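You operate a simulated robot arm through the tools that you are given. There is no shell and no other tool. Be economical: measure what you need, move in short steps, check, and stop when the job is done.

The job below is to be done with a simulated robot arm. You get a single attempt, and the scene is never put back.

JOB
Crank the long slim roll tight, till the white needle dial shows green.
Fine: black lead bar at the roll, red pressure arm down, white pawl lever on; use the red roll crank; leave the orange spring crank as it is.

The check looks at the end state, three seconds after you hand in, the way a careful person would. Anything else that was tipped, shoved, dropped, spilled or broken makes it a failure.

ROBOT AND FRAMES
A 7-joint arm with a two-finger parallel gripper, fixed in place. Base frame: the origin is at the foot of the arm, x ahead of it, y to its left, z up; the work surface is at about z = 0.915. Readings come in m, degrees, newtons and seconds.
With the tool pointing down near the work surface it reaches from about 0.34 to 0.76 m from the base axis. Its first joint turns from -115.0 to 115.0 degrees. Payload 3.91 kg.
Tool frame: the origin (TCP) lies between the finger pads and is the grasp point; the fingertips stand 0.03 m ahead of it; z points along the fingers, y is the line along which they close. Largest opening 0.11 m; finger width 0.02, thickness 0.01; the body of the gripper, 0.048 by 0.112 m, starts 0.055 m behind the TCP.
Orientation is that of the tool frame in the base frame, as a unit quaternion [x, y, z, w]. With the fingers straight down and closing along the base's y, the tool's x points along the base's -x, its y along +y and its z along -z.

CONTROLS
- The arm moves only by the tool play_rows. Its argument "targets" is a list of rows, each an object of numbers (a shift or turn left out is 0, a gripper value left out holds the last): "x", "y", "z": the shift along the tool's x, y, z in units of 300 mm (1.0 is 300 mm); "rx", "ry", "rz": the turn, a rotation vector about the tool's x, y, z in units of 60 degrees (1.0 is 60 degrees); "hand": the finger opening in mm, from 0 to 110. In form: [{"x": .., "y": .., "z": .., "rx": .., "ry": .., "rz": .., "hand": ..}, ...]. A call has 1 to 20 rows; each row is the pose to reach, as a shift and turn from the pose commanded when the call began, along the tool's axes at that moment. A call with a number of a shift or a turn outside -1 to 1 is refused whole. A row lasts 0.2 s, in which the tool goes at most 0.05 m and 8.6 degrees; a call with a longer step from one row to the next is refused whole, and so is a gripper value outside its range. A pose out of reach is approached as far as the arm can. The call stops where the force on the tool passes 90 N (or 10 N more than at its start, if that is more) or the arm is blocked; 0.2 s more then pass. Each finger travels about 0.108 m/s and halts on what it meets, pressing with about 44 N; the grip force reading is that of the motor and also rises with nothing between the fingers. The clock runs only during rows and for 0.2 s after the last one: add rows that repeat a pose to give the fingers time. It gives the time, the measured TCP pose, the force on the tool (base axes), the opening and the grip force at its end, in the units of the frame above (readings bear some noise).
- Cameras (640 x 400 px; columns grow to the right, rows downward): "scene" is fixed at [0.0503, 0.6493, 1.7027]; the picture's right is [-0.79, -0.61, 0.00], its down [-0.35, 0.45, -0.82] and it looks along [0.50, -0.65, -0.57] (base axes); focal length 315 px, centre (320, 200). "wrist" rides on the gripper at [-0.036, 0, -0.057] in the tool frame; the picture's right is [0.00, -1.00, 0.00], its down [0.97, 0.00, -0.24] and it looks along [0.24, 0.00, 0.97] (tool axes); focal length 218 px, centre (320, 200). There is no depth. A picture from a camera that has moved, and an enlarged one, comes with that camera's place and axes in the base frame and with its lens.
- get_image(camera): a new picture of that camera. The clock stands still meanwhile.
- raise_lower(by): slides the trunk up (or, below 0, down) by that many m; the arm rides with it, the base frame stays. It gives what a move gives, with no picture.
- close_up(camera, box): a new picture of the part [left, top, right, bottom] of that camera's present view, enlarged. The clock stands still meanwhile.
- sign_off(): hands the job in; it is judged then, once.

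Work in short steps. Places have to be worked out from the pictures, the camera data and where the tool is seen: move nearer, look again, correct. Check each grasp and each placing, and mend what went wrong. You have 120 turns and 76 pictures in all, those below and enlarged ones among them. Open the gripper and draw the arm clear of the work before you hand the job in, unless the task says otherwise; then end with one line.

The tools are called after "Emit:" by a JSON object that holds its "method" and its "body". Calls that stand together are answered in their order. play_rows: Moves the arm, as the interface text tells. Its arguments: {"type":"object","properties":{"targets":{"type":"array"}},"required":["targets"]} The other tools are called the same way: raise_lower (by) slides the trunk up or down; get_image (camera) takes a picture; close_up (camera, box) takes an enlarged picture of a part of a camera's view; sign_off () hands the job in.

At the start:

```text
clock: 0.0
ee_pos: [0.39, -0.2627, 1.4732]
orientation: [0.0, 1.0, 0.0, 0.0]
contact_force: [-0.3, 0.2, 0.4]
finger_gap: 0.1099
grasp_force: 0.2
trunk travel left (down, up): [-0.825, 0.165]
```

scene: 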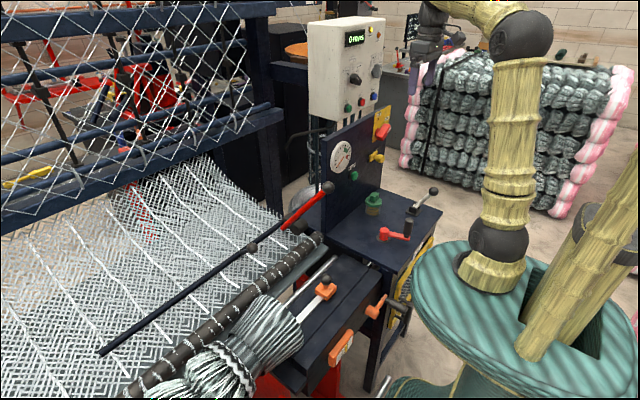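
wrist: 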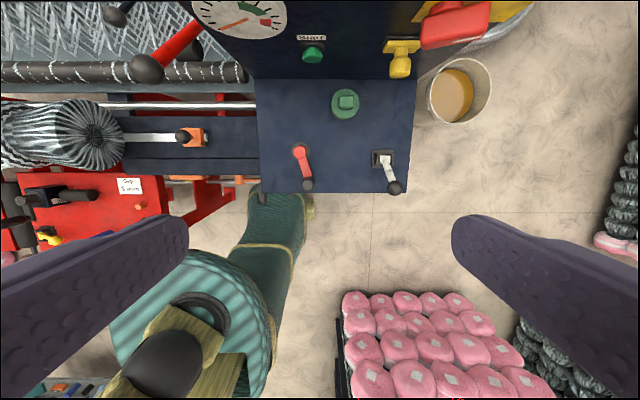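

I'll start with enlarged views of the machine to identify the roll, dial, levers and cranks.

Emit:
{"method": "close_up", "body": {"camera": "scene", "box": [260, 100, 460, 225]}}

Emit:
{"method": "close_up", "body": {"camera": "scene", "box": [220, 200, 460, 350]}}

Emit:
{"method": "close_up", "body": {"camera": "wrist", "box": [100, 0, 500, 250]}}

```text
3.20 times, centred on (360, 162) of scene
camera zoom: at [0.0503, 0.6493, 1.7027], right [-0.79, -0.61, 0.0], down [-0.35, 0.45, -0.82], along [0.5, -0.65, -0.57], focal length 1008 px, centre (192, 320)
```

zoom: 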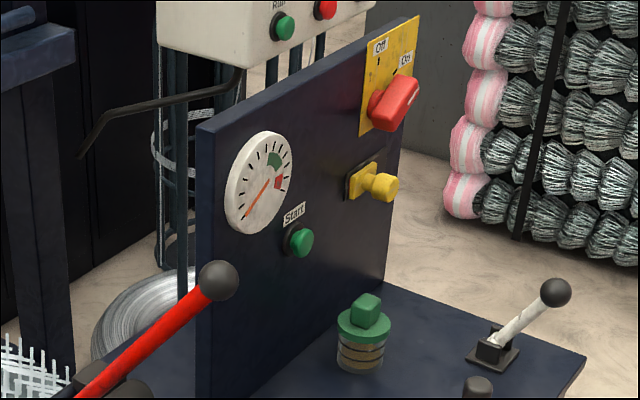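

```text
2.67 times, centred on (340, 275) of scene
camera zoom: at [0.0503, 0.6493, 1.7027], right [-0.79, -0.61, 0.0], down [-0.35, 0.45, -0.82], along [0.5, -0.65, -0.57], focal length 840 px, centre (267, 0)
```

zoom: 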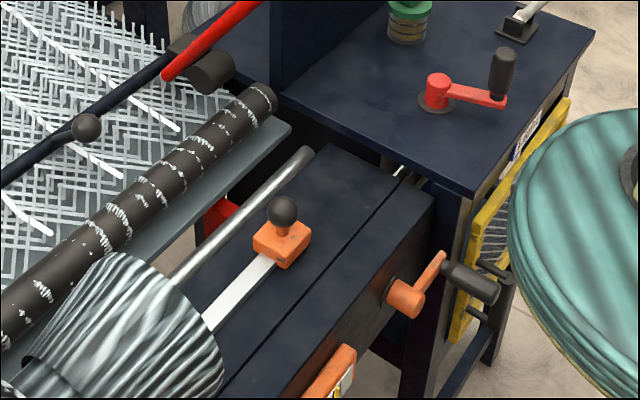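

```text
1.60 times, centred on (300, 125) of wrist
camera zoom: at [0.4246, -0.2644, 1.5303], right [0.0, -1.0, 0.0], down [-0.97, 0.0, 0.24], along [-0.24, 0.0, -0.97], focal length 349 px, centre (352, 320)
```

zoom: 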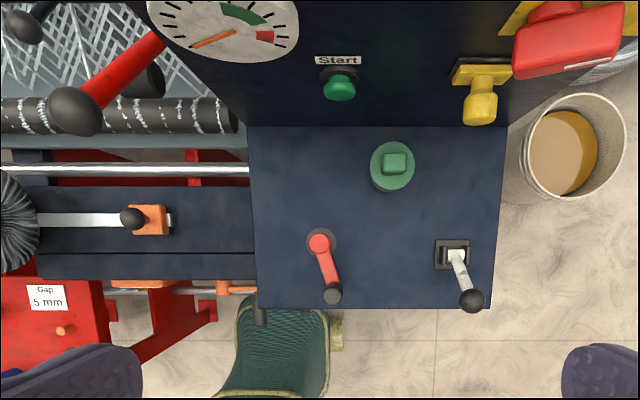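

The crank handle works out at about (0.334,-0.234), z 0.94–1.01, with the hub at (0.411,-0.209). Next I'll check the lead bar, the pressure arm and the pawl lever.

Emit:
{"method": "close_up", "body": {"camera": "scene", "box": [80, 170, 350, 390]}}

Emit:
{"method": "close_up", "body": {"camera": "scene", "box": [370, 180, 450, 250]}}

Emit:
{"method": "close_up", "body": {"camera": "scene", "box": [320, 125, 380, 190]}}

Emit:
{"method": "close_up", "body": {"camera": "wrist", "box": [0, 0, 260, 160]}}

```text
1.82 times, centred on (215, 280) of scene
camera zoom: at [0.0503, 0.6493, 1.7027], right [-0.79, -0.61, 0.0], down [-0.35, 0.45, -0.82], along [0.5, -0.65, -0.57], focal length 573 px, centre (511, 54)
```

zoom: 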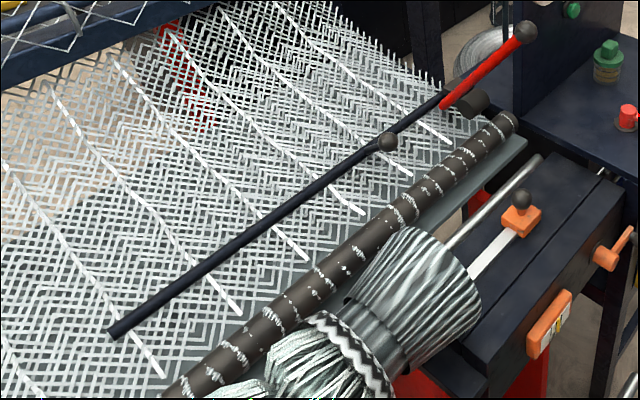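

```text
5.71 times, centred on (410, 215) of scene
camera zoom: at [0.0503, 0.6493, 1.7027], right [-0.79, -0.61, 0.0], down [-0.35, 0.45, -0.82], along [0.5, -0.65, -0.57], focal length 1800 px, centre (-194, 114)
```

zoom: 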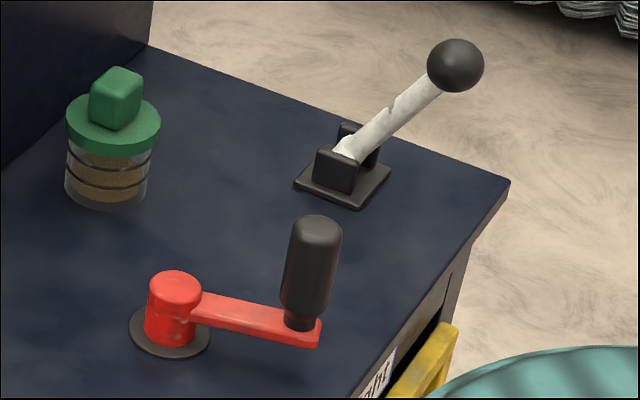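

```text
6.15 times, centred on (350, 158) of scene
camera zoom: at [0.0503, 0.6493, 1.7027], right [-0.79, -0.61, 0.0], down [-0.35, 0.45, -0.82], along [0.5, -0.65, -0.57], focal length 1938 px, centre (135, 462)
```

zoom: 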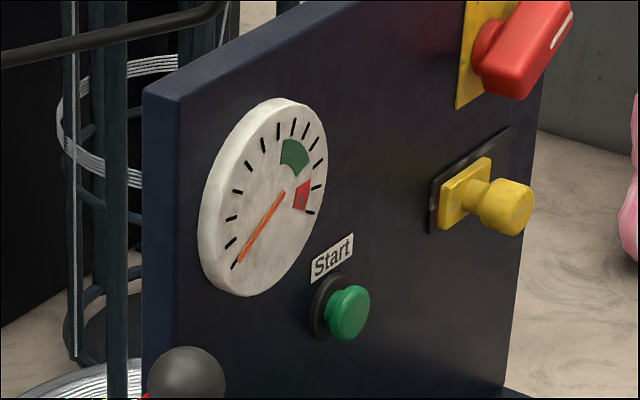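

```text
2.46 times, centred on (130, 80) of wrist
camera zoom: at [0.4246, -0.2644, 1.5303], right [0.0, -1.0, 0.0], down [-0.97, 0.0, 0.24], along [-0.24, 0.0, -0.97], focal length 537 px, centre (788, 495)
```

zoom: 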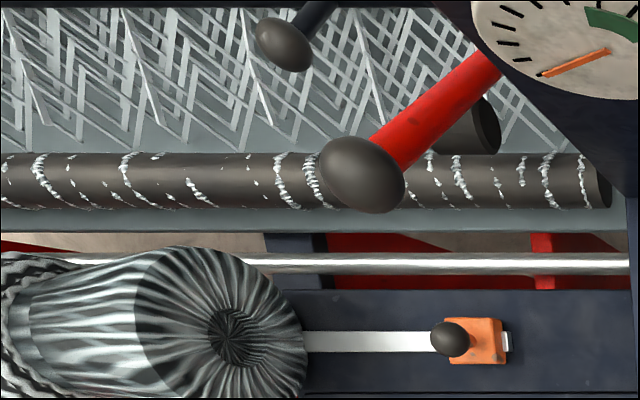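

The readings suggest the red arm is raised (ball at (0.53,-0.01,1.18)) and the lead bar is back from the roll (knob at about (0.70,0.18,0.98)). I'll move the wrist camera over and tilt it forward to confirm.

Emit:
{"method": "play_rows", "body": {"targets": [{"y": 0.15, "ry": -0.13}, {"y": 0.3, "ry": -0.26}, {"y": 0.45, "ry": -0.39}, {"y": 0.6, "ry": -0.52}, {"y": 0.75, "ry": -0.65}, {"y": 0.85, "ry": -0.67}, {"y": 0.85, "ry": -0.67}]}}

Emit:
{"method": "get_image", "body": {"camera": "wrist"}}

```text
clock: 1.6
ee_pos: [0.422, -0.0178, 1.4422]
orientation: [0.0, 0.939, 0.0, 0.343]
contact_force: [0.1, -0.5, -0.8]
finger_gap: 0.1101
grasp_force: 0.0
out of reach, approached as far as the arm can: row 5, 6, 7
trunk travel left (down, up): [-0.825, 0.165]
```

```text
66 pictures are left
camera wrist: at [0.4115, -0.0184, 1.5087], right [0.0, -1.0, 0.0], down [-0.9, 0.0, -0.44], along [0.44, 0.0, -0.9], focal length 218 px, centre (320, 200)
```

wrist: 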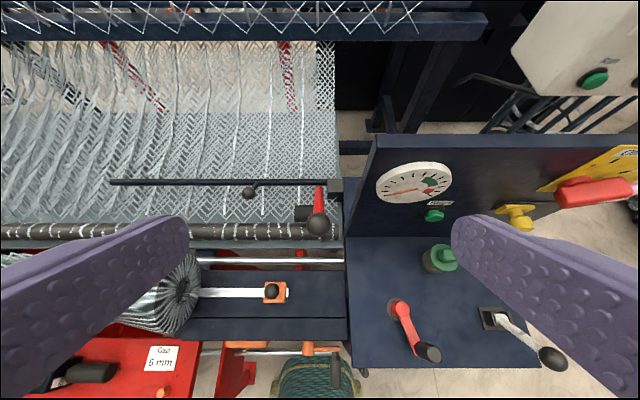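

Emit:
{"method": "close_up", "body": {"camera": "wrist", "box": [90, 160, 360, 260]}}

Emit:
{"method": "close_up", "body": {"camera": "wrist", "box": [230, 165, 350, 250]}}

```text
2.37 times, centred on (225, 210) of wrist
camera zoom: at [0.4115, -0.0184, 1.5087], right [0.0, -1.0, 0.0], down [-0.9, 0.0, -0.44], along [0.44, 0.0, -0.9], focal length 517 px, centre (545, 176)
```

zoom: 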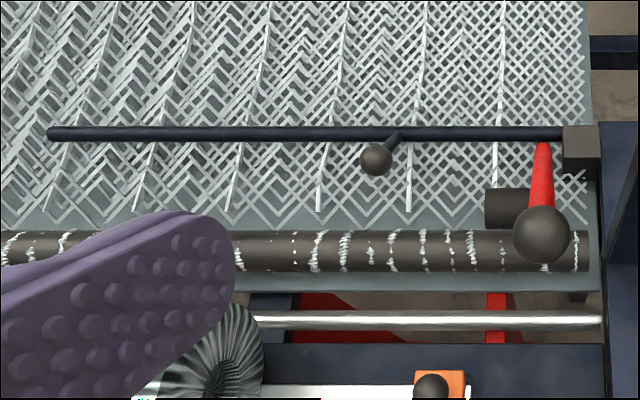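

```text
4.71 times, centred on (290, 208) of wrist
camera zoom: at [0.4115, -0.0184, 1.5087], right [0.0, -1.0, 0.0], down [-0.9, 0.0, -0.44], along [0.44, 0.0, -0.9], focal length 1027 px, centre (461, 165)
```

zoom: 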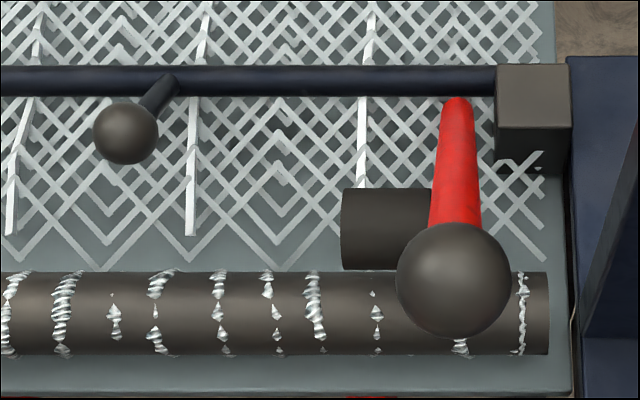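

The lead bar lies at x≈0.767, z≈0.91, parallel to the roll at x≈0.606, and its knob is at (0.693,0.178,0.978). I want a magnified look at the red arm's pivot.

Emit:
{"method": "close_up", "body": {"camera": "scene", "box": [230, 175, 350, 260]}}

```text
4.71 times, centred on (290, 218) of scene
camera zoom: at [0.0503, 0.6493, 1.7027], right [-0.79, -0.61, 0.0], down [-0.35, 0.45, -0.82], along [0.5, -0.65, -0.57], focal length 1482 px, centre (461, 118)
```

zoom: 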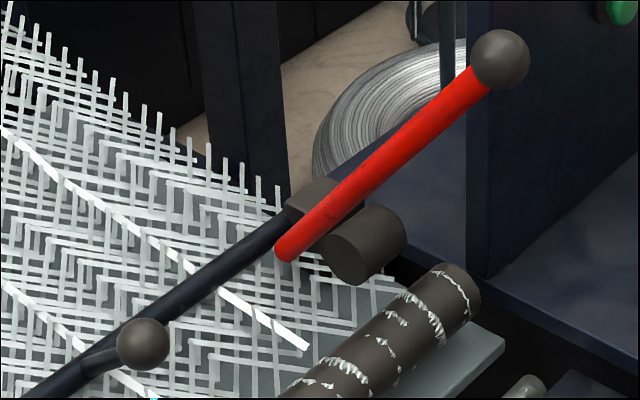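

The red arm pivots near (0.749,0.912) and carries a pressure roller that still hangs about 7 cm above the roll, so it is up. The lead bar is about 13 cm back, so it also needs moving. I'll straighten the tool and lower the trunk.

Emit:
{"method": "play_rows", "body": {"targets": [{"ry": 0.13}, {"ry": 0.26}, {"ry": 0.39}, {"ry": 0.52}, {"ry": 0.65}, {"ry": 0.67}]}}

Emit:
{"method": "raise_lower", "body": {"by": -0.2}}

```text
clock: 3.0
ee_pos: [0.4218, -0.0189, 1.4432]
orientation: [0.001, 1.0, 0.0, 0.0]
contact_force: [-0.4, -0.3, 0.4]
finger_gap: 0.11
grasp_force: 0.0
trunk travel left (down, up): [-0.825, 0.165]
```

```text
clock: 5.2
ee_pos: [0.422, -0.0193, 1.2435]
orientation: [0.001, 1.0, 0.0, 0.0]
contact_force: [-0.4, -0.2, 0.3]
finger_gap: 0.1099
grasp_force: 0.0
trunk travel left (down, up): [-0.625, 0.365]
```

Now I'll go over the lead bar knob, moving in y first, then x, at a safe height.

Emit:
{"method": "play_rows", "body": {"targets": [{"y": 0.16}, {"y": 0.32}, {"y": 0.48}, {"y": 0.655}, {"y": 0.655, "x": -0.16}, {"y": 0.655, "x": -0.32}, {"y": 0.655, "x": -0.48}, {"y": 0.655, "x": -0.64}, {"y": 0.655, "x": -0.8}, {"y": 0.655, "x": -0.9, "hand": 70}, {"y": 0.655, "x": -0.9, "z": 0.16, "hand": 70}, {"y": 0.655, "x": -0.9, "z": 0.32, "hand": 70}, {"y": 0.655, "x": -0.9, "z": 0.4, "hand": 70}, {"y": 0.655, "x": -0.9, "z": 0.4, "hand": 70}]}}

Emit:
{"method": "get_image", "body": {"camera": "wrist"}}

Emit:
{"method": "get_image", "body": {"camera": "scene"}}

```text
refused: row 4 steps farther than a row can; nothing moved
```

```text
62 pictures are left
camera wrist: at [0.4565, -0.0203, 1.3007], right [0.0, -1.0, 0.0], down [-0.97, 0.0, 0.24], along [-0.24, 0.0, -0.97], focal length 218 px, centre (320, 200)
```

wrist: 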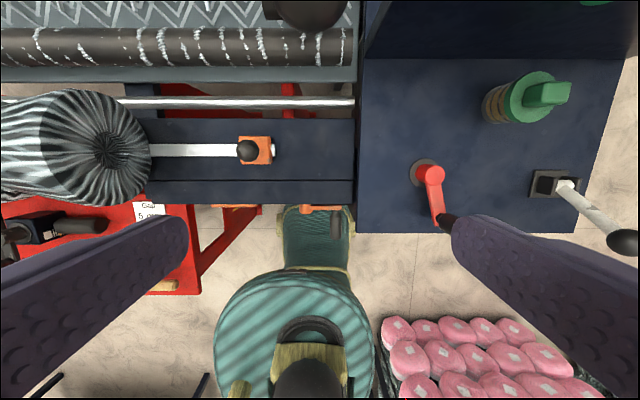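

```text
61 pictures are left
```

scene: 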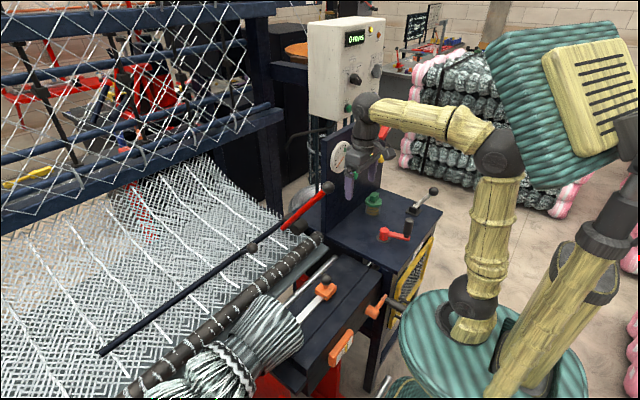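

One row's step was too long, so the call was refused. I'll repeat it with smaller steps.

Emit:
{"method": "play_rows", "body": {"targets": [{"y": 0.16}, {"y": 0.32}, {"y": 0.48}, {"y": 0.64}, {"y": 0.655, "x": -0.16}, {"y": 0.655, "x": -0.32}, {"y": 0.655, "x": -0.48}, {"y": 0.655, "x": -0.64}, {"y": 0.655, "x": -0.8}, {"y": 0.655, "x": -0.9, "hand": 70}, {"y": 0.655, "x": -0.9, "z": 0.16, "hand": 70}, {"y": 0.655, "x": -0.9, "z": 0.32, "hand": 70}, {"y": 0.655, "x": -0.9, "z": 0.4, "hand": 70}, {"y": 0.655, "x": -0.9, "z": 0.4, "hand": 70}]}}

Emit:
{"method": "get_image", "body": {"camera": "wrist"}}

Emit:
{"method": "get_image", "body": {"camera": "scene"}}

```text
clock: 8.2
ee_pos: [0.6766, 0.1736, 1.1279]
orientation: [0.001, 1.0, 0.0, 0.0]
contact_force: [0.8, -0.2, -1.3]
finger_gap: 0.0701
grasp_force: 0.1
out of reach, approached as far as the arm can: row 8, 9, 10, 11, 12, 13, 14
trunk travel left (down, up): [-0.625, 0.365]
```

```text
60 pictures are left
camera wrist: at [0.7114, 0.1714, 1.185], right [0.0, -1.0, 0.0], down [-0.97, 0.0, 0.24], along [-0.24, 0.0, -0.97], focal length 218 px, centre (320, 200)
```

wrist: 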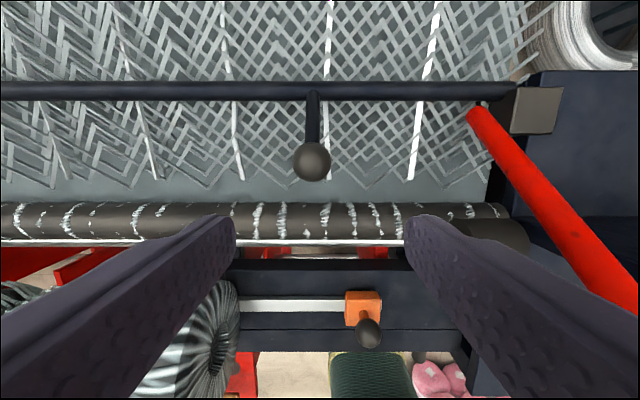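

```text
59 pictures are left
```

scene: 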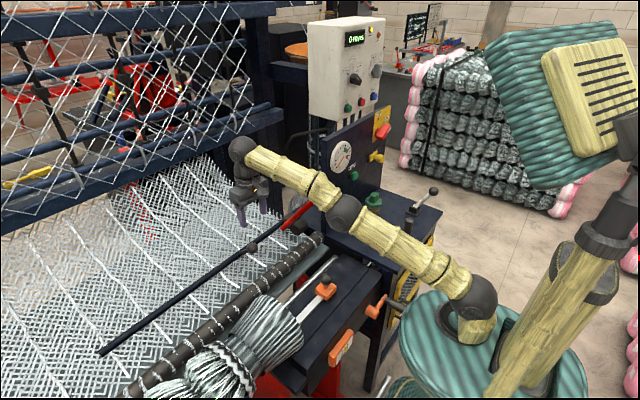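

Reach is limited at this height but should grow as I descend. The knob recomputes to (0.697,0.180,0.978), so I'll go straight down onto it.

Emit:
{"method": "play_rows", "body": {"targets": [{"z": 0.12, "y": 0.02}, {"z": 0.24, "x": -0.03, "y": 0.02}, {"z": 0.36, "x": -0.068, "y": 0.02}, {"z": 0.44, "x": -0.068, "y": 0.02}, {"z": 0.5, "x": -0.068, "y": 0.02}, {"z": 0.5, "x": -0.068, "y": 0.02}]}}

Emit:
{"method": "get_image", "body": {"camera": "wrist"}}

```text
clock: 9.6
ee_pos: [0.6964, 0.1773, 0.9776]
orientation: [0.0, 1.0, 0.0, 0.0]
contact_force: [-0.6, -0.1, 0.2]
finger_gap: 0.07
grasp_force: 0.0
trunk travel left (down, up): [-0.625, 0.365]
```

```text
58 pictures are left
camera wrist: at [0.7314, 0.1775, 1.0345], right [0.0, -1.0, 0.0], down [-0.97, 0.0, 0.24], along [-0.24, 0.0, -0.97], focal length 218 px, centre (320, 200)
```

wrist: 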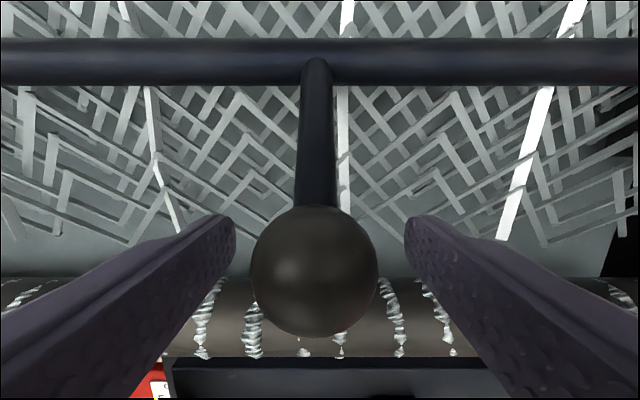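

The knob is between the fingers, so I'll close on it.

Emit:
{"method": "play_rows", "body": {"targets": [{"hand": 20}, {"hand": 20}, {"hand": 20}, {"hand": 20}]}}

```text
clock: 10.6
ee_pos: [0.6974, 0.1795, 0.9762]
orientation: [0.0, 1.0, 0.0, 0.0]
contact_force: [0.5, 8.2, -1.6]
finger_gap: 0.0375
grasp_force: 44.7
trunk travel left (down, up): [-0.625, 0.365]
```

Gripped at 37.5 mm. I'll pull gently toward the robot by 3 cm and watch the force.

Emit:
{"method": "play_rows", "body": {"targets": [{"x": 0.03, "hand": 20}, {"x": 0.06, "hand": 20}, {"x": 0.1, "hand": 20}, {"x": 0.1, "hand": 20}]}}

Emit:
{"method": "get_image", "body": {"camera": "wrist"}}

```text
clock: 11.6
ee_pos: [0.6676, 0.1807, 0.9742]
orientation: [0.0, 1.0, -0.001, -0.002]
contact_force: [-0.2, 11.7, -18.9]
finger_gap: 0.0374
grasp_force: 45.2
trunk travel left (down, up): [-0.625, 0.365]
```

```text
57 pictures are left
camera wrist: at [0.7017, 0.1793, 1.0317], right [0.0, -1.0, 0.0], down [-0.97, 0.0, 0.24], along [-0.24, 0.0, -0.97], focal length 218 px, centre (320, 200)
```

wrist: 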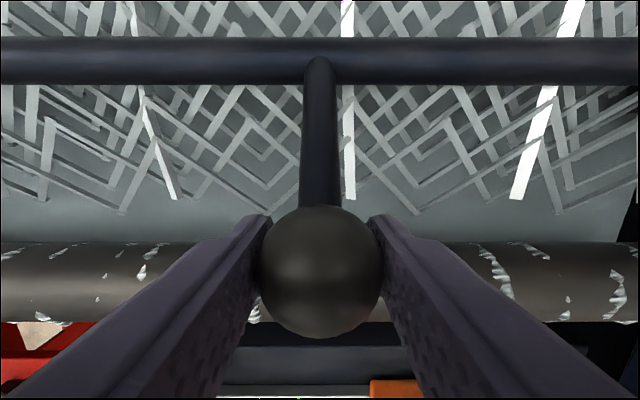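

It slides with the tool. There's a slight downward pull, so I'll ease the tool down a little as I continue.

Emit:
{"method": "play_rows", "body": {"targets": [{"x": 0.04, "z": 0.008, "hand": 20}, {"x": 0.08, "z": 0.012, "hand": 20}, {"x": 0.12, "z": 0.016, "hand": 20}, {"x": 0.16, "z": 0.02, "hand": 20}, {"x": 0.16, "z": 0.02, "hand": 20}]}}

Emit:
{"method": "get_image", "body": {"camera": "wrist"}}

```text
clock: 12.8
ee_pos: [0.6197, 0.1791, 0.9708]
orientation: [-0.001, 1.0, 0.0, 0.001]
contact_force: [0.9, 9.7, -8.4]
finger_gap: 0.0373
grasp_force: 44.7
trunk travel left (down, up): [-0.625, 0.365]
```

```text
56 pictures are left
camera wrist: at [0.6535, 0.1793, 1.0275], right [0.0, -1.0, 0.0], down [-0.97, 0.0, 0.24], along [-0.24, 0.0, -0.97], focal length 218 px, centre (320, 200)
```

wrist: 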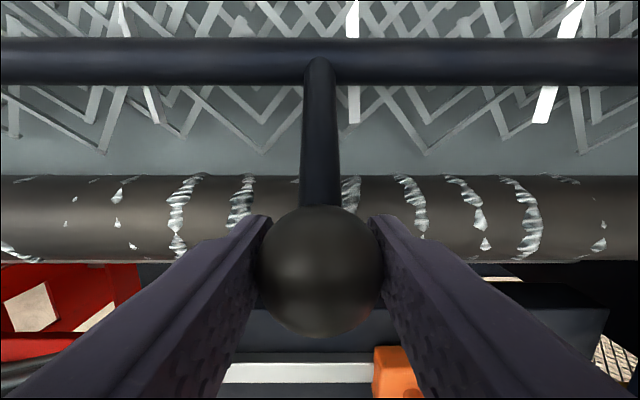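

The gap between bar and roll is now about 4–5 cm. I'll continue slowly toward contact.

Emit:
{"method": "play_rows", "body": {"targets": [{"x": 0.03, "z": 0.002, "hand": 20}, {"x": 0.06, "z": 0.004, "hand": 20}, {"x": 0.09, "z": 0.006, "hand": 20}, {"x": 0.11, "z": 0.006, "hand": 20}, {"x": 0.12, "z": 0.006, "hand": 20}, {"x": 0.12, "z": 0.006, "hand": 20}]}}

Emit:
{"method": "get_image", "body": {"camera": "wrist"}}

```text
clock: 14.2
ee_pos: [0.5859, 0.1789, 0.9686]
orientation: [-0.001, 1.0, 0.0, 0.001]
contact_force: [23.4, 15.5, -9.0]
finger_gap: 0.038
grasp_force: 37.3
trunk travel left (down, up): [-0.625, 0.365]
```

```text
55 pictures are left
camera wrist: at [0.6205, 0.1791, 1.0258], right [0.0, -1.0, 0.0], down [-0.97, 0.0, 0.24], along [-0.24, 0.0, -0.97], focal length 218 px, centre (320, 200)
```

wrist: 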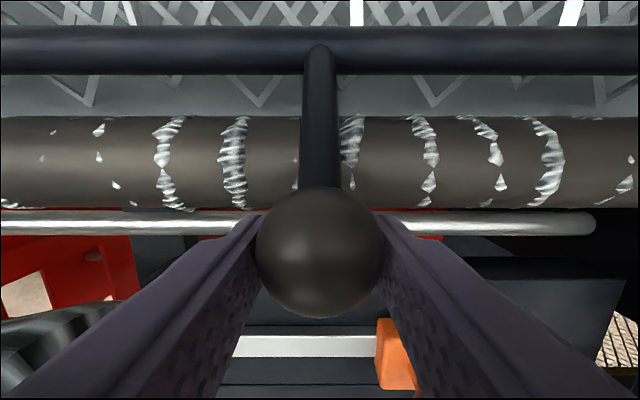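

Resistance is rising (23 N), which suggests an end stop. I'll check from the scene camera.

Emit:
{"method": "close_up", "body": {"camera": "scene", "box": [200, 175, 360, 275]}}

```text
4.00 times, centred on (280, 225) of scene
camera zoom: at [0.0503, 0.6493, 1.7027], right [-0.79, -0.61, 0.0], down [-0.35, 0.45, -0.82], along [0.5, -0.65, -0.57], focal length 1260 px, centre (480, 100)
```

zoom: 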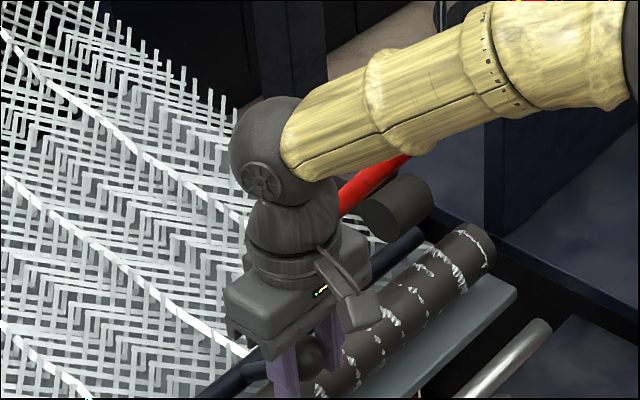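

The bar is right beside the roll. I'll pull another centimetre to confirm it's fully home.

Emit:
{"method": "play_rows", "body": {"targets": [{"x": 0.01, "hand": 20}, {"x": 0.02, "hand": 20}, {"x": 0.03, "hand": 20}, {"x": 0.03, "hand": 20}]}}

Emit:
{"method": "get_image", "body": {"camera": "wrist"}}

```text
clock: 15.2
ee_pos: [0.5683, 0.1783, 0.9717]
orientation: [-0.001, 1.0, -0.001, -0.003]
contact_force: [-1.1, 0.4, 0.4]
finger_gap: 0.021
grasp_force: 1.2
trunk travel left (down, up): [-0.625, 0.365]
```

```text
53 pictures are left
camera wrist: at [0.6032, 0.1776, 1.0275], right [0.0, -1.0, 0.0], down [-0.97, 0.0, 0.25], along [-0.25, 0.0, -0.97], focal length 218 px, centre (320, 200)
```

wrist: 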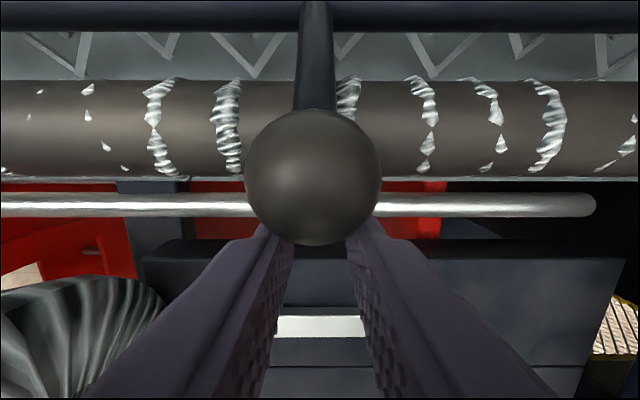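

The fingers slid off the knob while the bar stayed put at x≈0.66, after about 10 cm of travel. To be sure that is the stop, I'll nudge the knob from behind with closed fingers.

Emit:
{"method": "play_rows", "body": {"targets": [{"z": -0.12, "hand": 20}, {"z": -0.22, "hand": 0}, {"z": -0.22, "x": -0.14, "hand": 0}, {"z": -0.22, "x": -0.225, "hand": 0}, {"z": -0.05, "x": -0.225, "hand": 0}, {"z": 0.08, "x": -0.225, "hand": 0}, {"z": 0.08, "x": -0.225, "hand": 0}]}}

```text
refused: row 5 steps farther than a row can; nothing moved
```

I'll split that step.

Emit:
{"method": "play_rows", "body": {"targets": [{"z": -0.12, "hand": 20}, {"z": -0.22, "hand": 0}, {"z": -0.22, "x": -0.14, "hand": 0}, {"z": -0.22, "x": -0.225, "hand": 0}, {"z": -0.1, "x": -0.225, "hand": 0}, {"z": 0.0, "x": -0.225, "hand": 0}, {"z": 0.06, "x": -0.225, "hand": 0}, {"z": 0.06, "x": -0.225, "hand": 0}]}}

Emit:
{"method": "get_image", "body": {"camera": "wrist"}}

```text
clock: 17.0
ee_pos: [0.645, 0.1766, 0.9654]
orientation: [0.002, 1.0, 0.004, 0.017]
contact_force: [22.5, -1.1, 73.5]
finger_gap: 0.0
grasp_force: 37.7
trunk travel left (down, up): [-0.625, 0.365]
```

```text
52 pictures are left
camera wrist: at [0.6773, 0.1758, 1.0236], right [0.0, -1.0, -0.01], down [-0.98, 0.0, 0.21], along [-0.21, 0.01, -0.98], focal length 218 px, centre (320, 200)
```

wrist: 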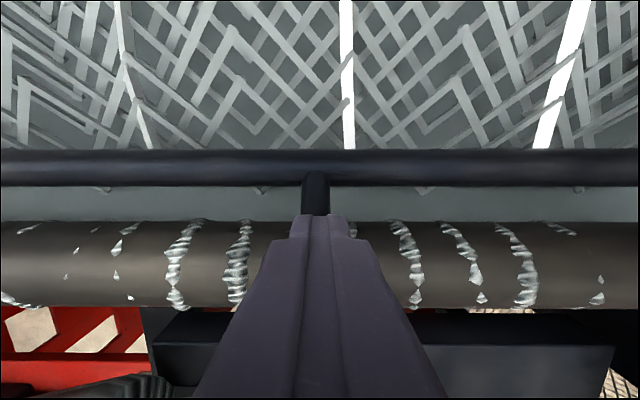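

I got the z sign wrong and am pressing on the stem. I'll raise the tool, then push the knob.

Emit:
{"method": "play_rows", "body": {"targets": [{"z": -0.08, "hand": 0}, {"z": -0.145, "hand": 0}, {"z": -0.145, "x": 0.03, "hand": 0}, {"z": -0.145, "x": 0.06, "hand": 0}, {"z": -0.145, "x": 0.08, "hand": 0}, {"z": -0.145, "x": 0.08, "hand": 0}]}}

Emit:
{"method": "get_image", "body": {"camera": "wrist"}}

```text
clock: 18.4
ee_pos: [0.6214, 0.1802, 0.994]
orientation: [0.0, 1.0, 0.0, 0.002]
contact_force: [28.9, 9.4, -1.1]
finger_gap: 0.0003
grasp_force: 37.9
trunk travel left (down, up): [-0.625, 0.365]
```

```text
51 pictures are left
camera wrist: at [0.6553, 0.1794, 1.0524], right [0.0, -1.0, 0.0], down [-0.97, 0.0, 0.24], along [-0.24, 0.0, -0.97], focal length 218 px, centre (320, 200)
```

wrist: 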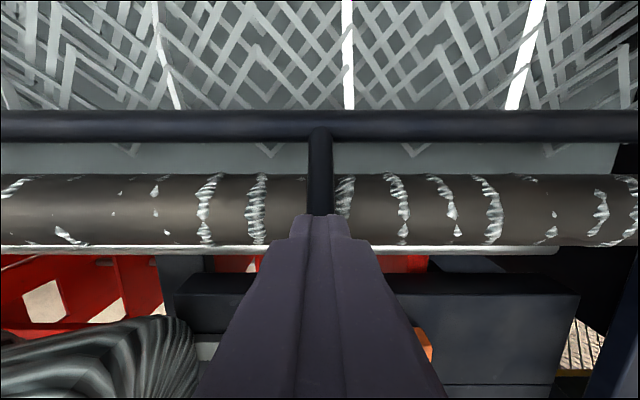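

It's pressing the knob at 29 N. I'll push 6 mm more to see whether it yields.

Emit:
{"method": "play_rows", "body": {"targets": [{"x": 0.01, "hand": 0}, {"x": 0.02, "hand": 0}, {"x": 0.02, "hand": 0}]}}

```text
clock: 19.2
ee_pos: [0.6189, 0.1794, 0.9952]
orientation: [0.001, 1.0, 0.002, 0.007]
contact_force: [50.5, 12.5, 6.8]
finger_gap: 0.0001
grasp_force: 37.8
trunk travel left (down, up): [-0.625, 0.365]
```

It holds solid at 50 N, so the lead bar is at its stop by the roll. I'll back off, rise, and move above the red arm's ball.

Emit:
{"method": "play_rows", "body": {"targets": [{"x": -0.03, "hand": 0}, {"x": -0.03, "z": -0.15, "hand": 0}, {"x": -0.03, "z": -0.3, "hand": 70}, {"x": 0.05, "z": -0.42, "hand": 70}, {"x": 0.15, "z": -0.54, "hand": 70}, {"x": 0.25, "z": -0.66, "hand": 70}, {"x": 0.28, "z": -0.78, "hand": 70}, {"x": 0.28, "z": -0.88, "hand": 70}, {"x": 0.28, "z": -0.88, "y": -0.16, "hand": 70}, {"x": 0.28, "z": -0.88, "y": -0.32, "hand": 70}, {"x": 0.28, "z": -0.88, "y": -0.48, "hand": 70}, {"x": 0.28, "z": -0.88, "y": -0.64, "hand": 70}, {"x": 0.28, "z": -0.88, "y": -0.646, "hand": 70}]}}

Emit:
{"method": "get_image", "body": {"camera": "wrist"}}

Emit:
{"method": "close_up", "body": {"camera": "scene", "box": [220, 100, 460, 250]}}

```text
clock: 22.0
ee_pos: [0.526, -0.0152, 1.2603]
orientation: [0.0, 1.0, 0.0, 0.0]
contact_force: [-0.1, -0.1, -0.3]
finger_gap: 0.0699
grasp_force: 0.0
trunk travel left (down, up): [-0.625, 0.365]
```

```text
50 pictures are left
camera wrist: at [0.5607, -0.0155, 1.3174], right [0.0, -1.0, 0.0], down [-0.97, 0.0, 0.24], along [-0.24, 0.0, -0.97], focal length 218 px, centre (320, 200)
```

wrist: 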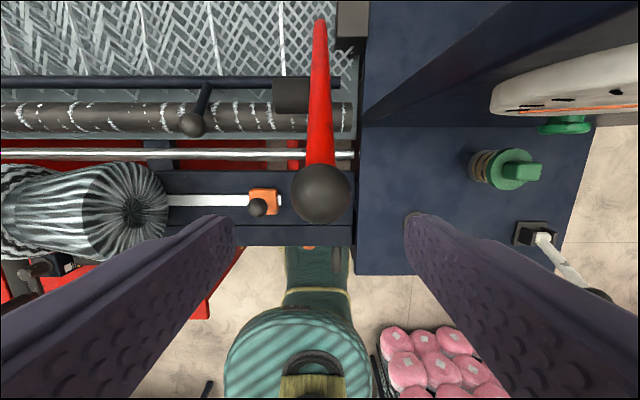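

```text
2.67 times, centred on (340, 175) of scene
camera zoom: at [0.0503, 0.6493, 1.7027], right [-0.79, -0.61, 0.0], down [-0.35, 0.45, -0.82], along [0.5, -0.65, -0.57], focal length 840 px, centre (267, 267)
```

zoom: 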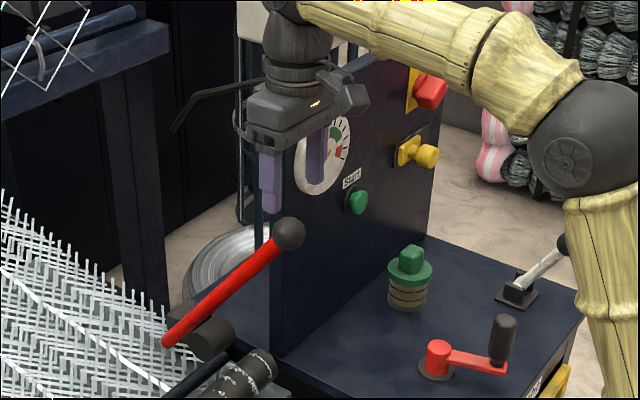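

The ball is confirmed at (0.531,-0.0145,1.18) with clearance to the panel. I'll descend and grip it.

Emit:
{"method": "play_rows", "body": {"targets": [{"z": 0.12, "x": -0.01, "hand": 70}, {"z": 0.24, "x": -0.015, "hand": 70}, {"z": 0.275, "x": -0.017, "hand": 70}, {"z": 0.275, "x": -0.017, "hand": 20}, {"z": 0.275, "x": -0.017, "hand": 20}, {"z": 0.275, "x": -0.017, "hand": 20}]}}

Emit:
{"method": "get_image", "body": {"camera": "wrist"}}

```text
clock: 23.4
ee_pos: [0.533, -0.0149, 1.1763]
orientation: [0.0, 1.0, 0.001, 0.001]
contact_force: [-0.6, 1.7, -1.8]
finger_gap: 0.0391
grasp_force: 45.2
trunk travel left (down, up): [-0.625, 0.365]
```

```text
48 pictures are left
camera wrist: at [0.568, -0.0158, 1.2331], right [0.0, -1.0, 0.0], down [-0.97, 0.0, 0.24], along [-0.24, 0.0, -0.97], focal length 218 px, centre (320, 200)
```

wrist: 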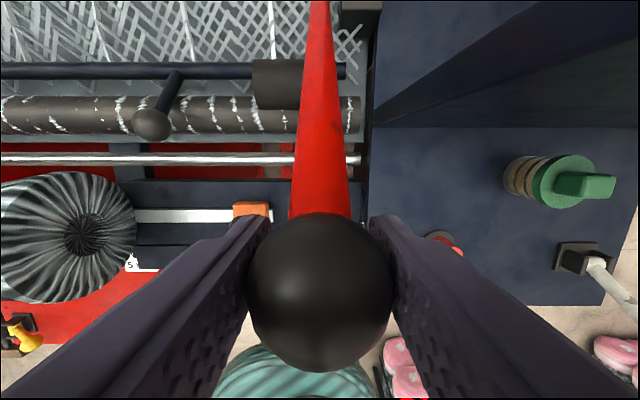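

Gripped at 39 mm. I'll swing it down the arc about the pivot, 12° to begin with.

Emit:
{"method": "play_rows", "body": {"targets": [{"x": 0.03, "z": 0.026, "hand": 20}, {"x": 0.06, "z": 0.053, "hand": 20}, {"x": 0.09, "z": 0.081, "hand": 20}, {"x": 0.117, "z": 0.11, "hand": 20}, {"x": 0.145, "z": 0.14, "hand": 20}, {"x": 0.17, "z": 0.17, "hand": 20}, {"x": 0.17, "z": 0.17, "hand": 20}]}}

Emit:
{"method": "get_image", "body": {"camera": "wrist"}}

```text
clock: 25.0
ee_pos: [0.4813, -0.0144, 1.1272]
orientation: [0.0, 1.0, 0.0, 0.0]
contact_force: [3.1, 2.3, 3.7]
finger_gap: 0.0394
grasp_force: 44.3
trunk travel left (down, up): [-0.625, 0.365]
```

```text
47 pictures are left
camera wrist: at [0.5165, -0.0158, 1.1832], right [0.0, -1.0, 0.0], down [-0.97, 0.0, 0.24], along [-0.24, 0.0, -0.97], focal length 218 px, centre (320, 200)
```

wrist: 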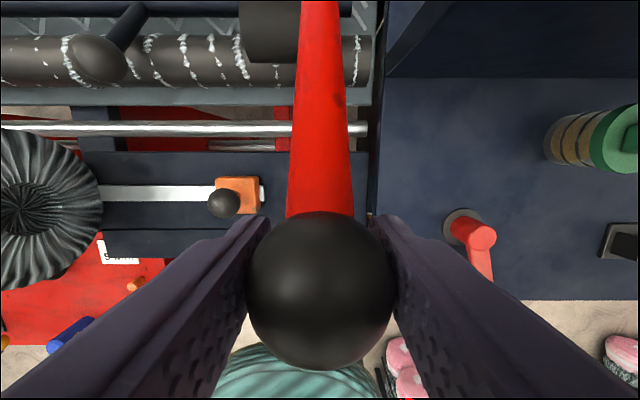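

It follows freely with little force, so I continue down.

Emit:
{"method": "play_rows", "body": {"targets": [{"x": 0.025, "z": 0.032, "hand": 20}, {"x": 0.048, "z": 0.064, "hand": 20}, {"x": 0.071, "z": 0.098, "hand": 20}, {"x": 0.092, "z": 0.132, "hand": 20}, {"x": 0.112, "z": 0.166, "hand": 20}, {"x": 0.131, "z": 0.202, "hand": 20}, {"x": 0.131, "z": 0.202, "hand": 20}]}}

Emit:
{"method": "get_image", "body": {"camera": "wrist"}}

Emit:
{"method": "close_up", "body": {"camera": "scene", "box": [220, 150, 380, 250]}}

```text
clock: 26.6
ee_pos: [0.4416, -0.0155, 1.0644]
orientation: [0.0, 1.0, 0.0, 0.0]
contact_force: [-0.1, 3.4, 3.8]
finger_gap: 0.0391
grasp_force: 44.9
trunk travel left (down, up): [-0.625, 0.365]
```

```text
46 pictures are left
camera wrist: at [0.4753, -0.0158, 1.122], right [0.0, -1.0, 0.0], down [-0.97, 0.0, 0.24], along [-0.24, 0.0, -0.97], focal length 218 px, centre (320, 200)
```

wrist: 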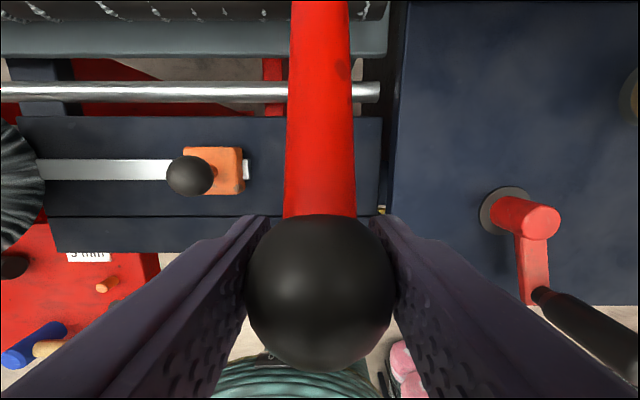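

```text
4.00 times, centred on (300, 200) of scene
camera zoom: at [0.0503, 0.6493, 1.7027], right [-0.79, -0.61, 0.0], down [-0.35, 0.45, -0.82], along [0.5, -0.65, -0.57], focal length 1260 px, centre (400, 200)
```

zoom: 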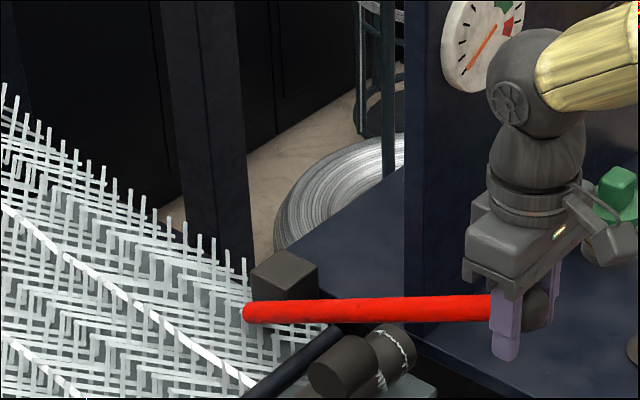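

The roller is close to the roll but not yet seated. I'll continue in small steps until it resists.

Emit:
{"method": "play_rows", "body": {"targets": [{"x": 0.018, "z": 0.036, "hand": 20}, {"x": 0.034, "z": 0.073, "hand": 20}, {"x": 0.049, "z": 0.11, "hand": 20}, {"x": 0.063, "z": 0.148, "hand": 20}, {"x": 0.063, "z": 0.148, "hand": 20}]}}

Emit:
{"method": "close_up", "body": {"camera": "scene", "box": [220, 150, 380, 250]}}

```text
clock: 27.8
ee_pos: [0.4219, -0.0156, 1.0211]
orientation: [0.0, 1.0, 0.0, -0.001]
contact_force: [-6.0, -2.7, 4.6]
finger_gap: 0.0394
grasp_force: 44.9
trunk travel left (down, up): [-0.625, 0.365]
```

```text
4.00 times, centred on (300, 200) of scene
camera zoom: at [0.0503, 0.6493, 1.7027], right [-0.79, -0.61, 0.0], down [-0.35, 0.45, -0.82], along [0.5, -0.65, -0.57], focal length 1260 px, centre (400, 200)
```

zoom: 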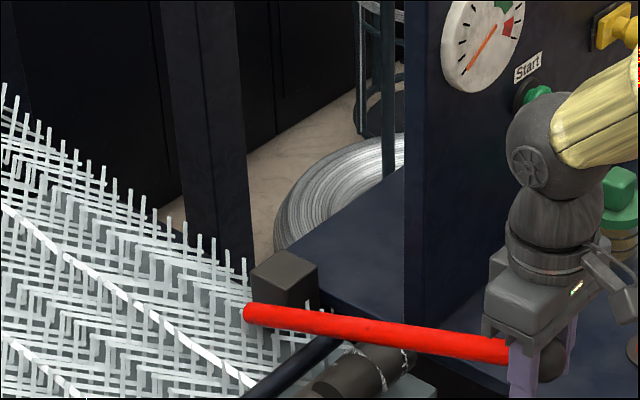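

Still free. I'll continue in small increments.

Emit:
{"method": "play_rows", "body": {"targets": [{"x": 0.012, "z": 0.038, "hand": 20}, {"x": 0.023, "z": 0.077, "hand": 20}, {"x": 0.033, "z": 0.116, "hand": 20}, {"x": 0.033, "z": 0.116, "hand": 20}]}}

Emit:
{"method": "get_image", "body": {"camera": "wrist"}}

Emit:
{"method": "close_up", "body": {"camera": "scene", "box": [240, 200, 380, 290]}}

```text
clock: 28.8
ee_pos: [0.4141, -0.0149, 0.9895]
orientation: [0.0, 1.0, 0.0, 0.003]
contact_force: [2.2, 0.6, 40.4]
finger_gap: 0.0397
grasp_force: 44.9
trunk travel left (down, up): [-0.625, 0.365]
```

```text
43 pictures are left
camera wrist: at [0.4474, -0.0158, 1.0463], right [0.0, -1.0, 0.0], down [-0.97, 0.0, 0.23], along [-0.23, 0.0, -0.97], focal length 218 px, centre (320, 200)
```

wrist: 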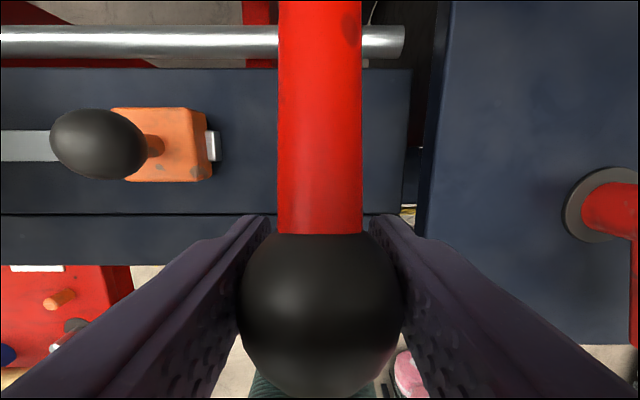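

```text
4.44 times, centred on (310, 245) of scene
camera zoom: at [0.0503, 0.6493, 1.7027], right [-0.79, -0.61, 0.0], down [-0.35, 0.45, -0.82], along [0.5, -0.65, -0.57], focal length 1400 px, centre (364, 0)
```

zoom: 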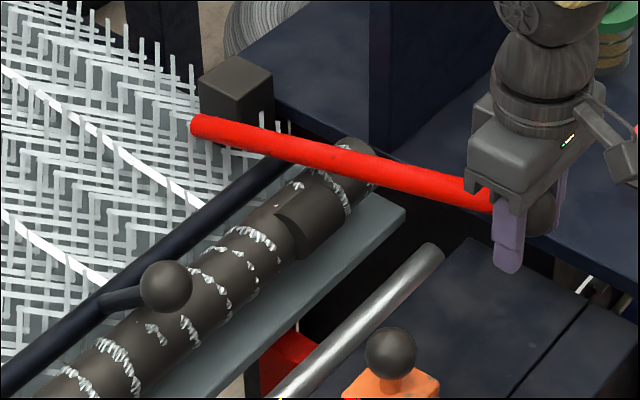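

A firm stop at 40 N with the roller on the roll. I'll release, rise, and check that it stays down.

Emit:
{"method": "play_rows", "body": {"targets": [{"hand": 70}, {"hand": 70}, {"z": -0.15, "hand": 70}, {"z": -0.3, "hand": 70}, {"z": -0.45, "hand": 70}, {"z": -0.6, "hand": 70}, {"z": -0.6, "hand": 70}]}}

Emit:
{"method": "get_image", "body": {"camera": "scene"}}

Emit:
{"method": "get_image", "body": {"camera": "wrist"}}

```text
clock: 30.4
ee_pos: [0.4126, -0.0181, 1.1661]
orientation: [0.0, 1.0, -0.001, 0.0]
contact_force: [-0.2, 0.1, 0.0]
finger_gap: 0.0702
grasp_force: 0.1
trunk travel left (down, up): [-0.625, 0.365]
```

```text
41 pictures are left
```

scene: 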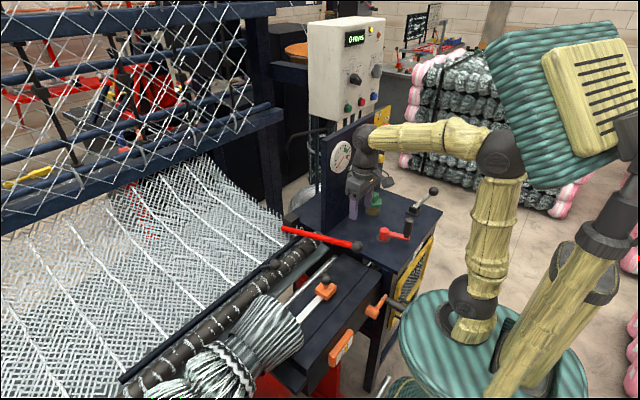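

```text
40 pictures are left
camera wrist: at [0.4482, -0.0183, 1.224], right [0.0, -1.0, 0.0], down [-0.97, 0.0, 0.24], along [-0.24, 0.0, -0.97], focal length 218 px, centre (320, 200)
```

wrist: 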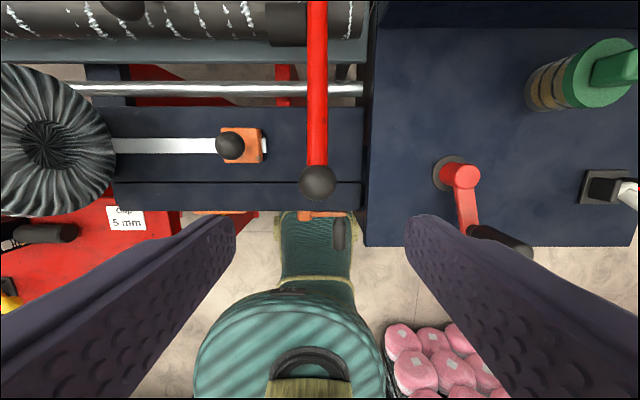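

The arm stays down. Next, I'll inspect the pawl lever from closer.

Emit:
{"method": "play_rows", "body": {"targets": [{"y": -0.16}, {"y": -0.32}, {"y": -0.48}, {"y": -0.64}, {"y": -0.8}, {"y": -0.95}]}}

Emit:
{"method": "play_rows", "body": {"targets": [{"y": -0.16}, {"y": -0.32}, {"y": -0.42}, {"y": -0.42, "x": 0.05}]}}

Emit:
{"method": "get_image", "body": {"camera": "wrist"}}

Emit:
{"method": "close_up", "body": {"camera": "scene", "box": [320, 120, 400, 170]}}

```text
clock: 31.8
ee_pos: [0.4129, -0.3012, 1.1663]
orientation: [-0.001, 1.0, 0.0, -0.001]
contact_force: [0.4, 0.5, -0.2]
finger_gap: 0.0699
grasp_force: 0.0
trunk travel left (down, up): [-0.625, 0.365]
```

```text
clock: 32.8
ee_pos: [0.3979, -0.4257, 1.1648]
orientation: [0.0, 1.0, 0.0, 0.001]
contact_force: [0.4, -0.1, -0.6]
finger_gap: 0.07
grasp_force: 0.1
trunk travel left (down, up): [-0.625, 0.365]
```

```text
39 pictures are left
camera wrist: at [0.432, -0.4262, 1.223], right [0.0, -1.0, 0.0], down [-0.97, 0.0, 0.24], along [-0.24, 0.0, -0.97], focal length 218 px, centre (320, 200)
```

wrist: 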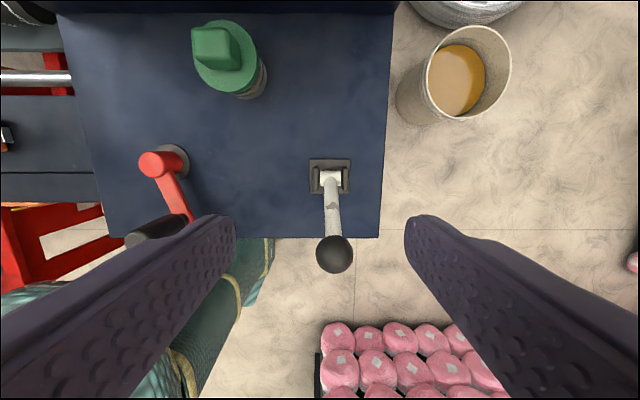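

```text
8.00 times, centred on (360, 145) of scene
camera zoom: at [0.0503, 0.6493, 1.7027], right [-0.79, -0.61, 0.0], down [-0.35, 0.45, -0.82], along [0.5, -0.65, -0.57], focal length 2520 px, centre (0, 640)
```

zoom: 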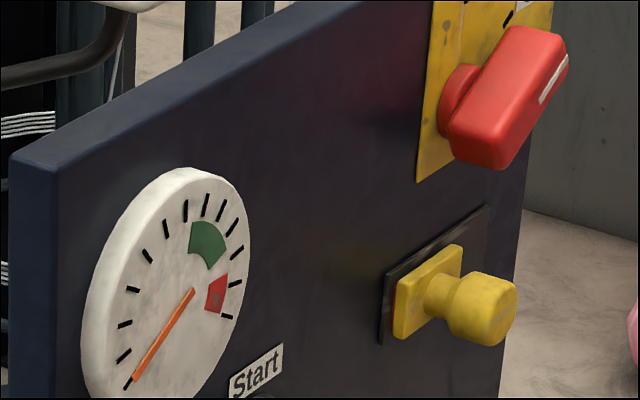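

The pawl lever has no markings, and its ball is at (0.324,-0.441,1.018), leaning toward the robot. A short crank test should show whether tension holds, so I'll go above the crank handle.

Emit:
{"method": "play_rows", "body": {"targets": [{"y": 0.16, "x": 0.05}, {"y": 0.32, "x": 0.1}, {"y": 0.48, "x": 0.16}, {"y": 0.62, "x": 0.2}, {"y": 0.64, "x": 0.2}]}}

Emit:
{"method": "get_image", "body": {"camera": "wrist"}}

```text
refused: row 1 steps farther than a row can; nothing moved
```

```text
37 pictures are left
camera wrist: at [0.432, -0.4262, 1.223], right [0.0, -1.0, 0.0], down [-0.97, 0.0, 0.24], along [-0.24, 0.0, -0.97], focal length 218 px, centre (320, 200)
```

wrist: 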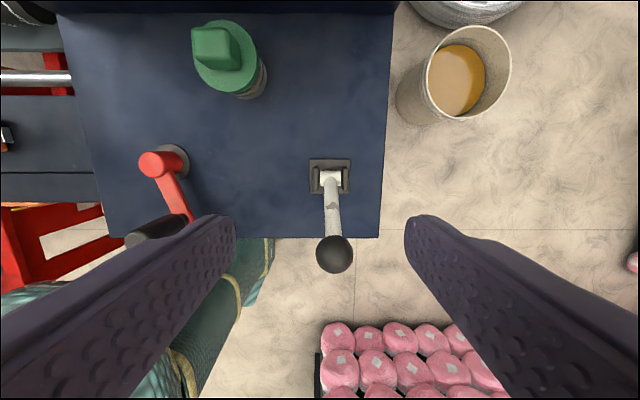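

The first row combined y and x into too long a step. I'll retry with smaller ones.

Emit:
{"method": "play_rows", "body": {"targets": [{"y": 0.14, "x": 0.04}, {"y": 0.28, "x": 0.08}, {"y": 0.42, "x": 0.12}, {"y": 0.56, "x": 0.16}, {"y": 0.64, "x": 0.2}, {"y": 0.64, "x": 0.2}]}}

Emit:
{"method": "get_image", "body": {"camera": "wrist"}}

```text
clock: 34.2
ee_pos: [0.3378, -0.2358, 1.168]
orientation: [0.0, 1.0, -0.001, 0.0]
contact_force: [0.0, -0.9, 0.1]
finger_gap: 0.07
grasp_force: 0.0
trunk travel left (down, up): [-0.625, 0.365]
```

```text
36 pictures are left
camera wrist: at [0.3721, -0.2365, 1.2254], right [0.0, -1.0, 0.0], down [-0.97, 0.0, 0.24], along [-0.24, 0.0, -0.97], focal length 218 px, centre (320, 200)
```

wrist: 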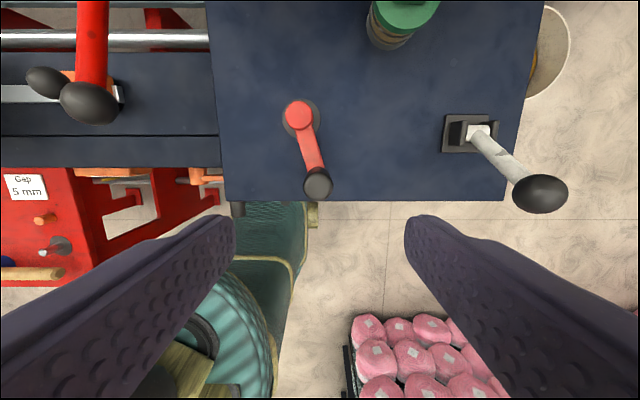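

The handle is confirmed at (0.334,-0.233) and the hub at (0.409,-0.211), giving a radius of about 0.078. I'll descend and grip the handle.

Emit:
{"method": "play_rows", "body": {"targets": [{"z": 0.15, "x": 0.013, "y": 0.01, "hand": 70}, {"z": 0.3, "x": 0.013, "y": 0.01, "hand": 70}, {"z": 0.45, "x": 0.013, "y": 0.01, "hand": 70}, {"z": 0.55, "x": 0.013, "y": 0.01, "hand": 70}, {"z": 0.61, "x": 0.013, "y": 0.01, "hand": 70}, {"z": 0.61, "x": 0.013, "y": 0.01, "hand": 10}, {"z": 0.61, "x": 0.013, "y": 0.01, "hand": 10}, {"z": 0.61, "x": 0.013, "y": 0.01, "hand": 10}]}}

Emit:
{"method": "get_image", "body": {"camera": "wrist"}}

Emit:
{"method": "close_up", "body": {"camera": "scene", "box": [320, 120, 440, 255]}}

```text
clock: 36.0
ee_pos: [0.3334, -0.2325, 0.9808]
orientation: [0.0, 1.0, 0.0, 0.0]
contact_force: [-0.8, 0.2, -6.3]
finger_gap: 0.0301
grasp_force: 45.3
trunk travel left (down, up): [-0.625, 0.365]
```

```text
35 pictures are left
camera wrist: at [0.3681, -0.2323, 1.0391], right [0.0, -1.0, 0.0], down [-0.97, 0.0, 0.24], along [-0.24, 0.0, -0.97], focal length 218 px, centre (320, 200)
```

wrist: 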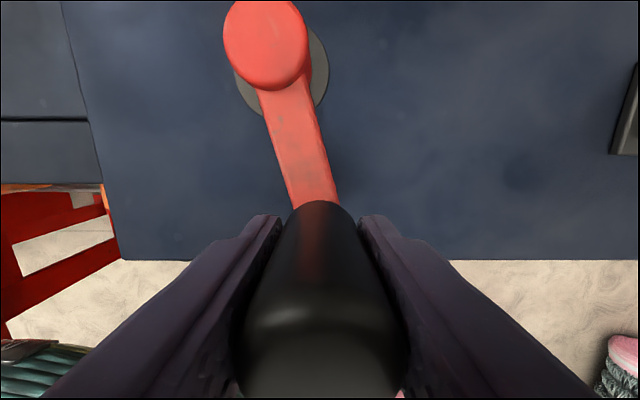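

```text
2.96 times, centred on (380, 188) of scene
camera zoom: at [0.0503, 0.6493, 1.7027], right [-0.79, -0.61, 0.0], down [-0.35, 0.45, -0.82], along [0.5, -0.65, -0.57], focal length 933 px, centre (142, 237)
```

zoom: 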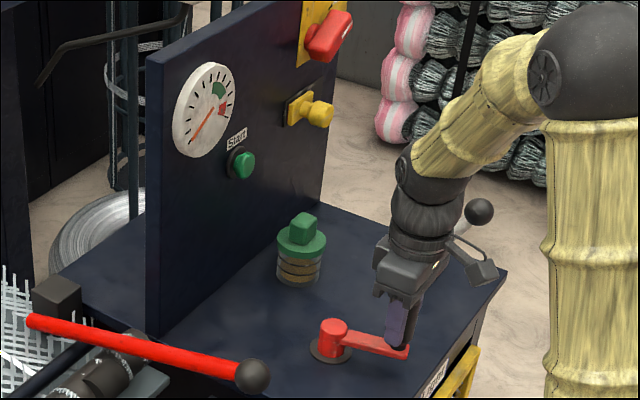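

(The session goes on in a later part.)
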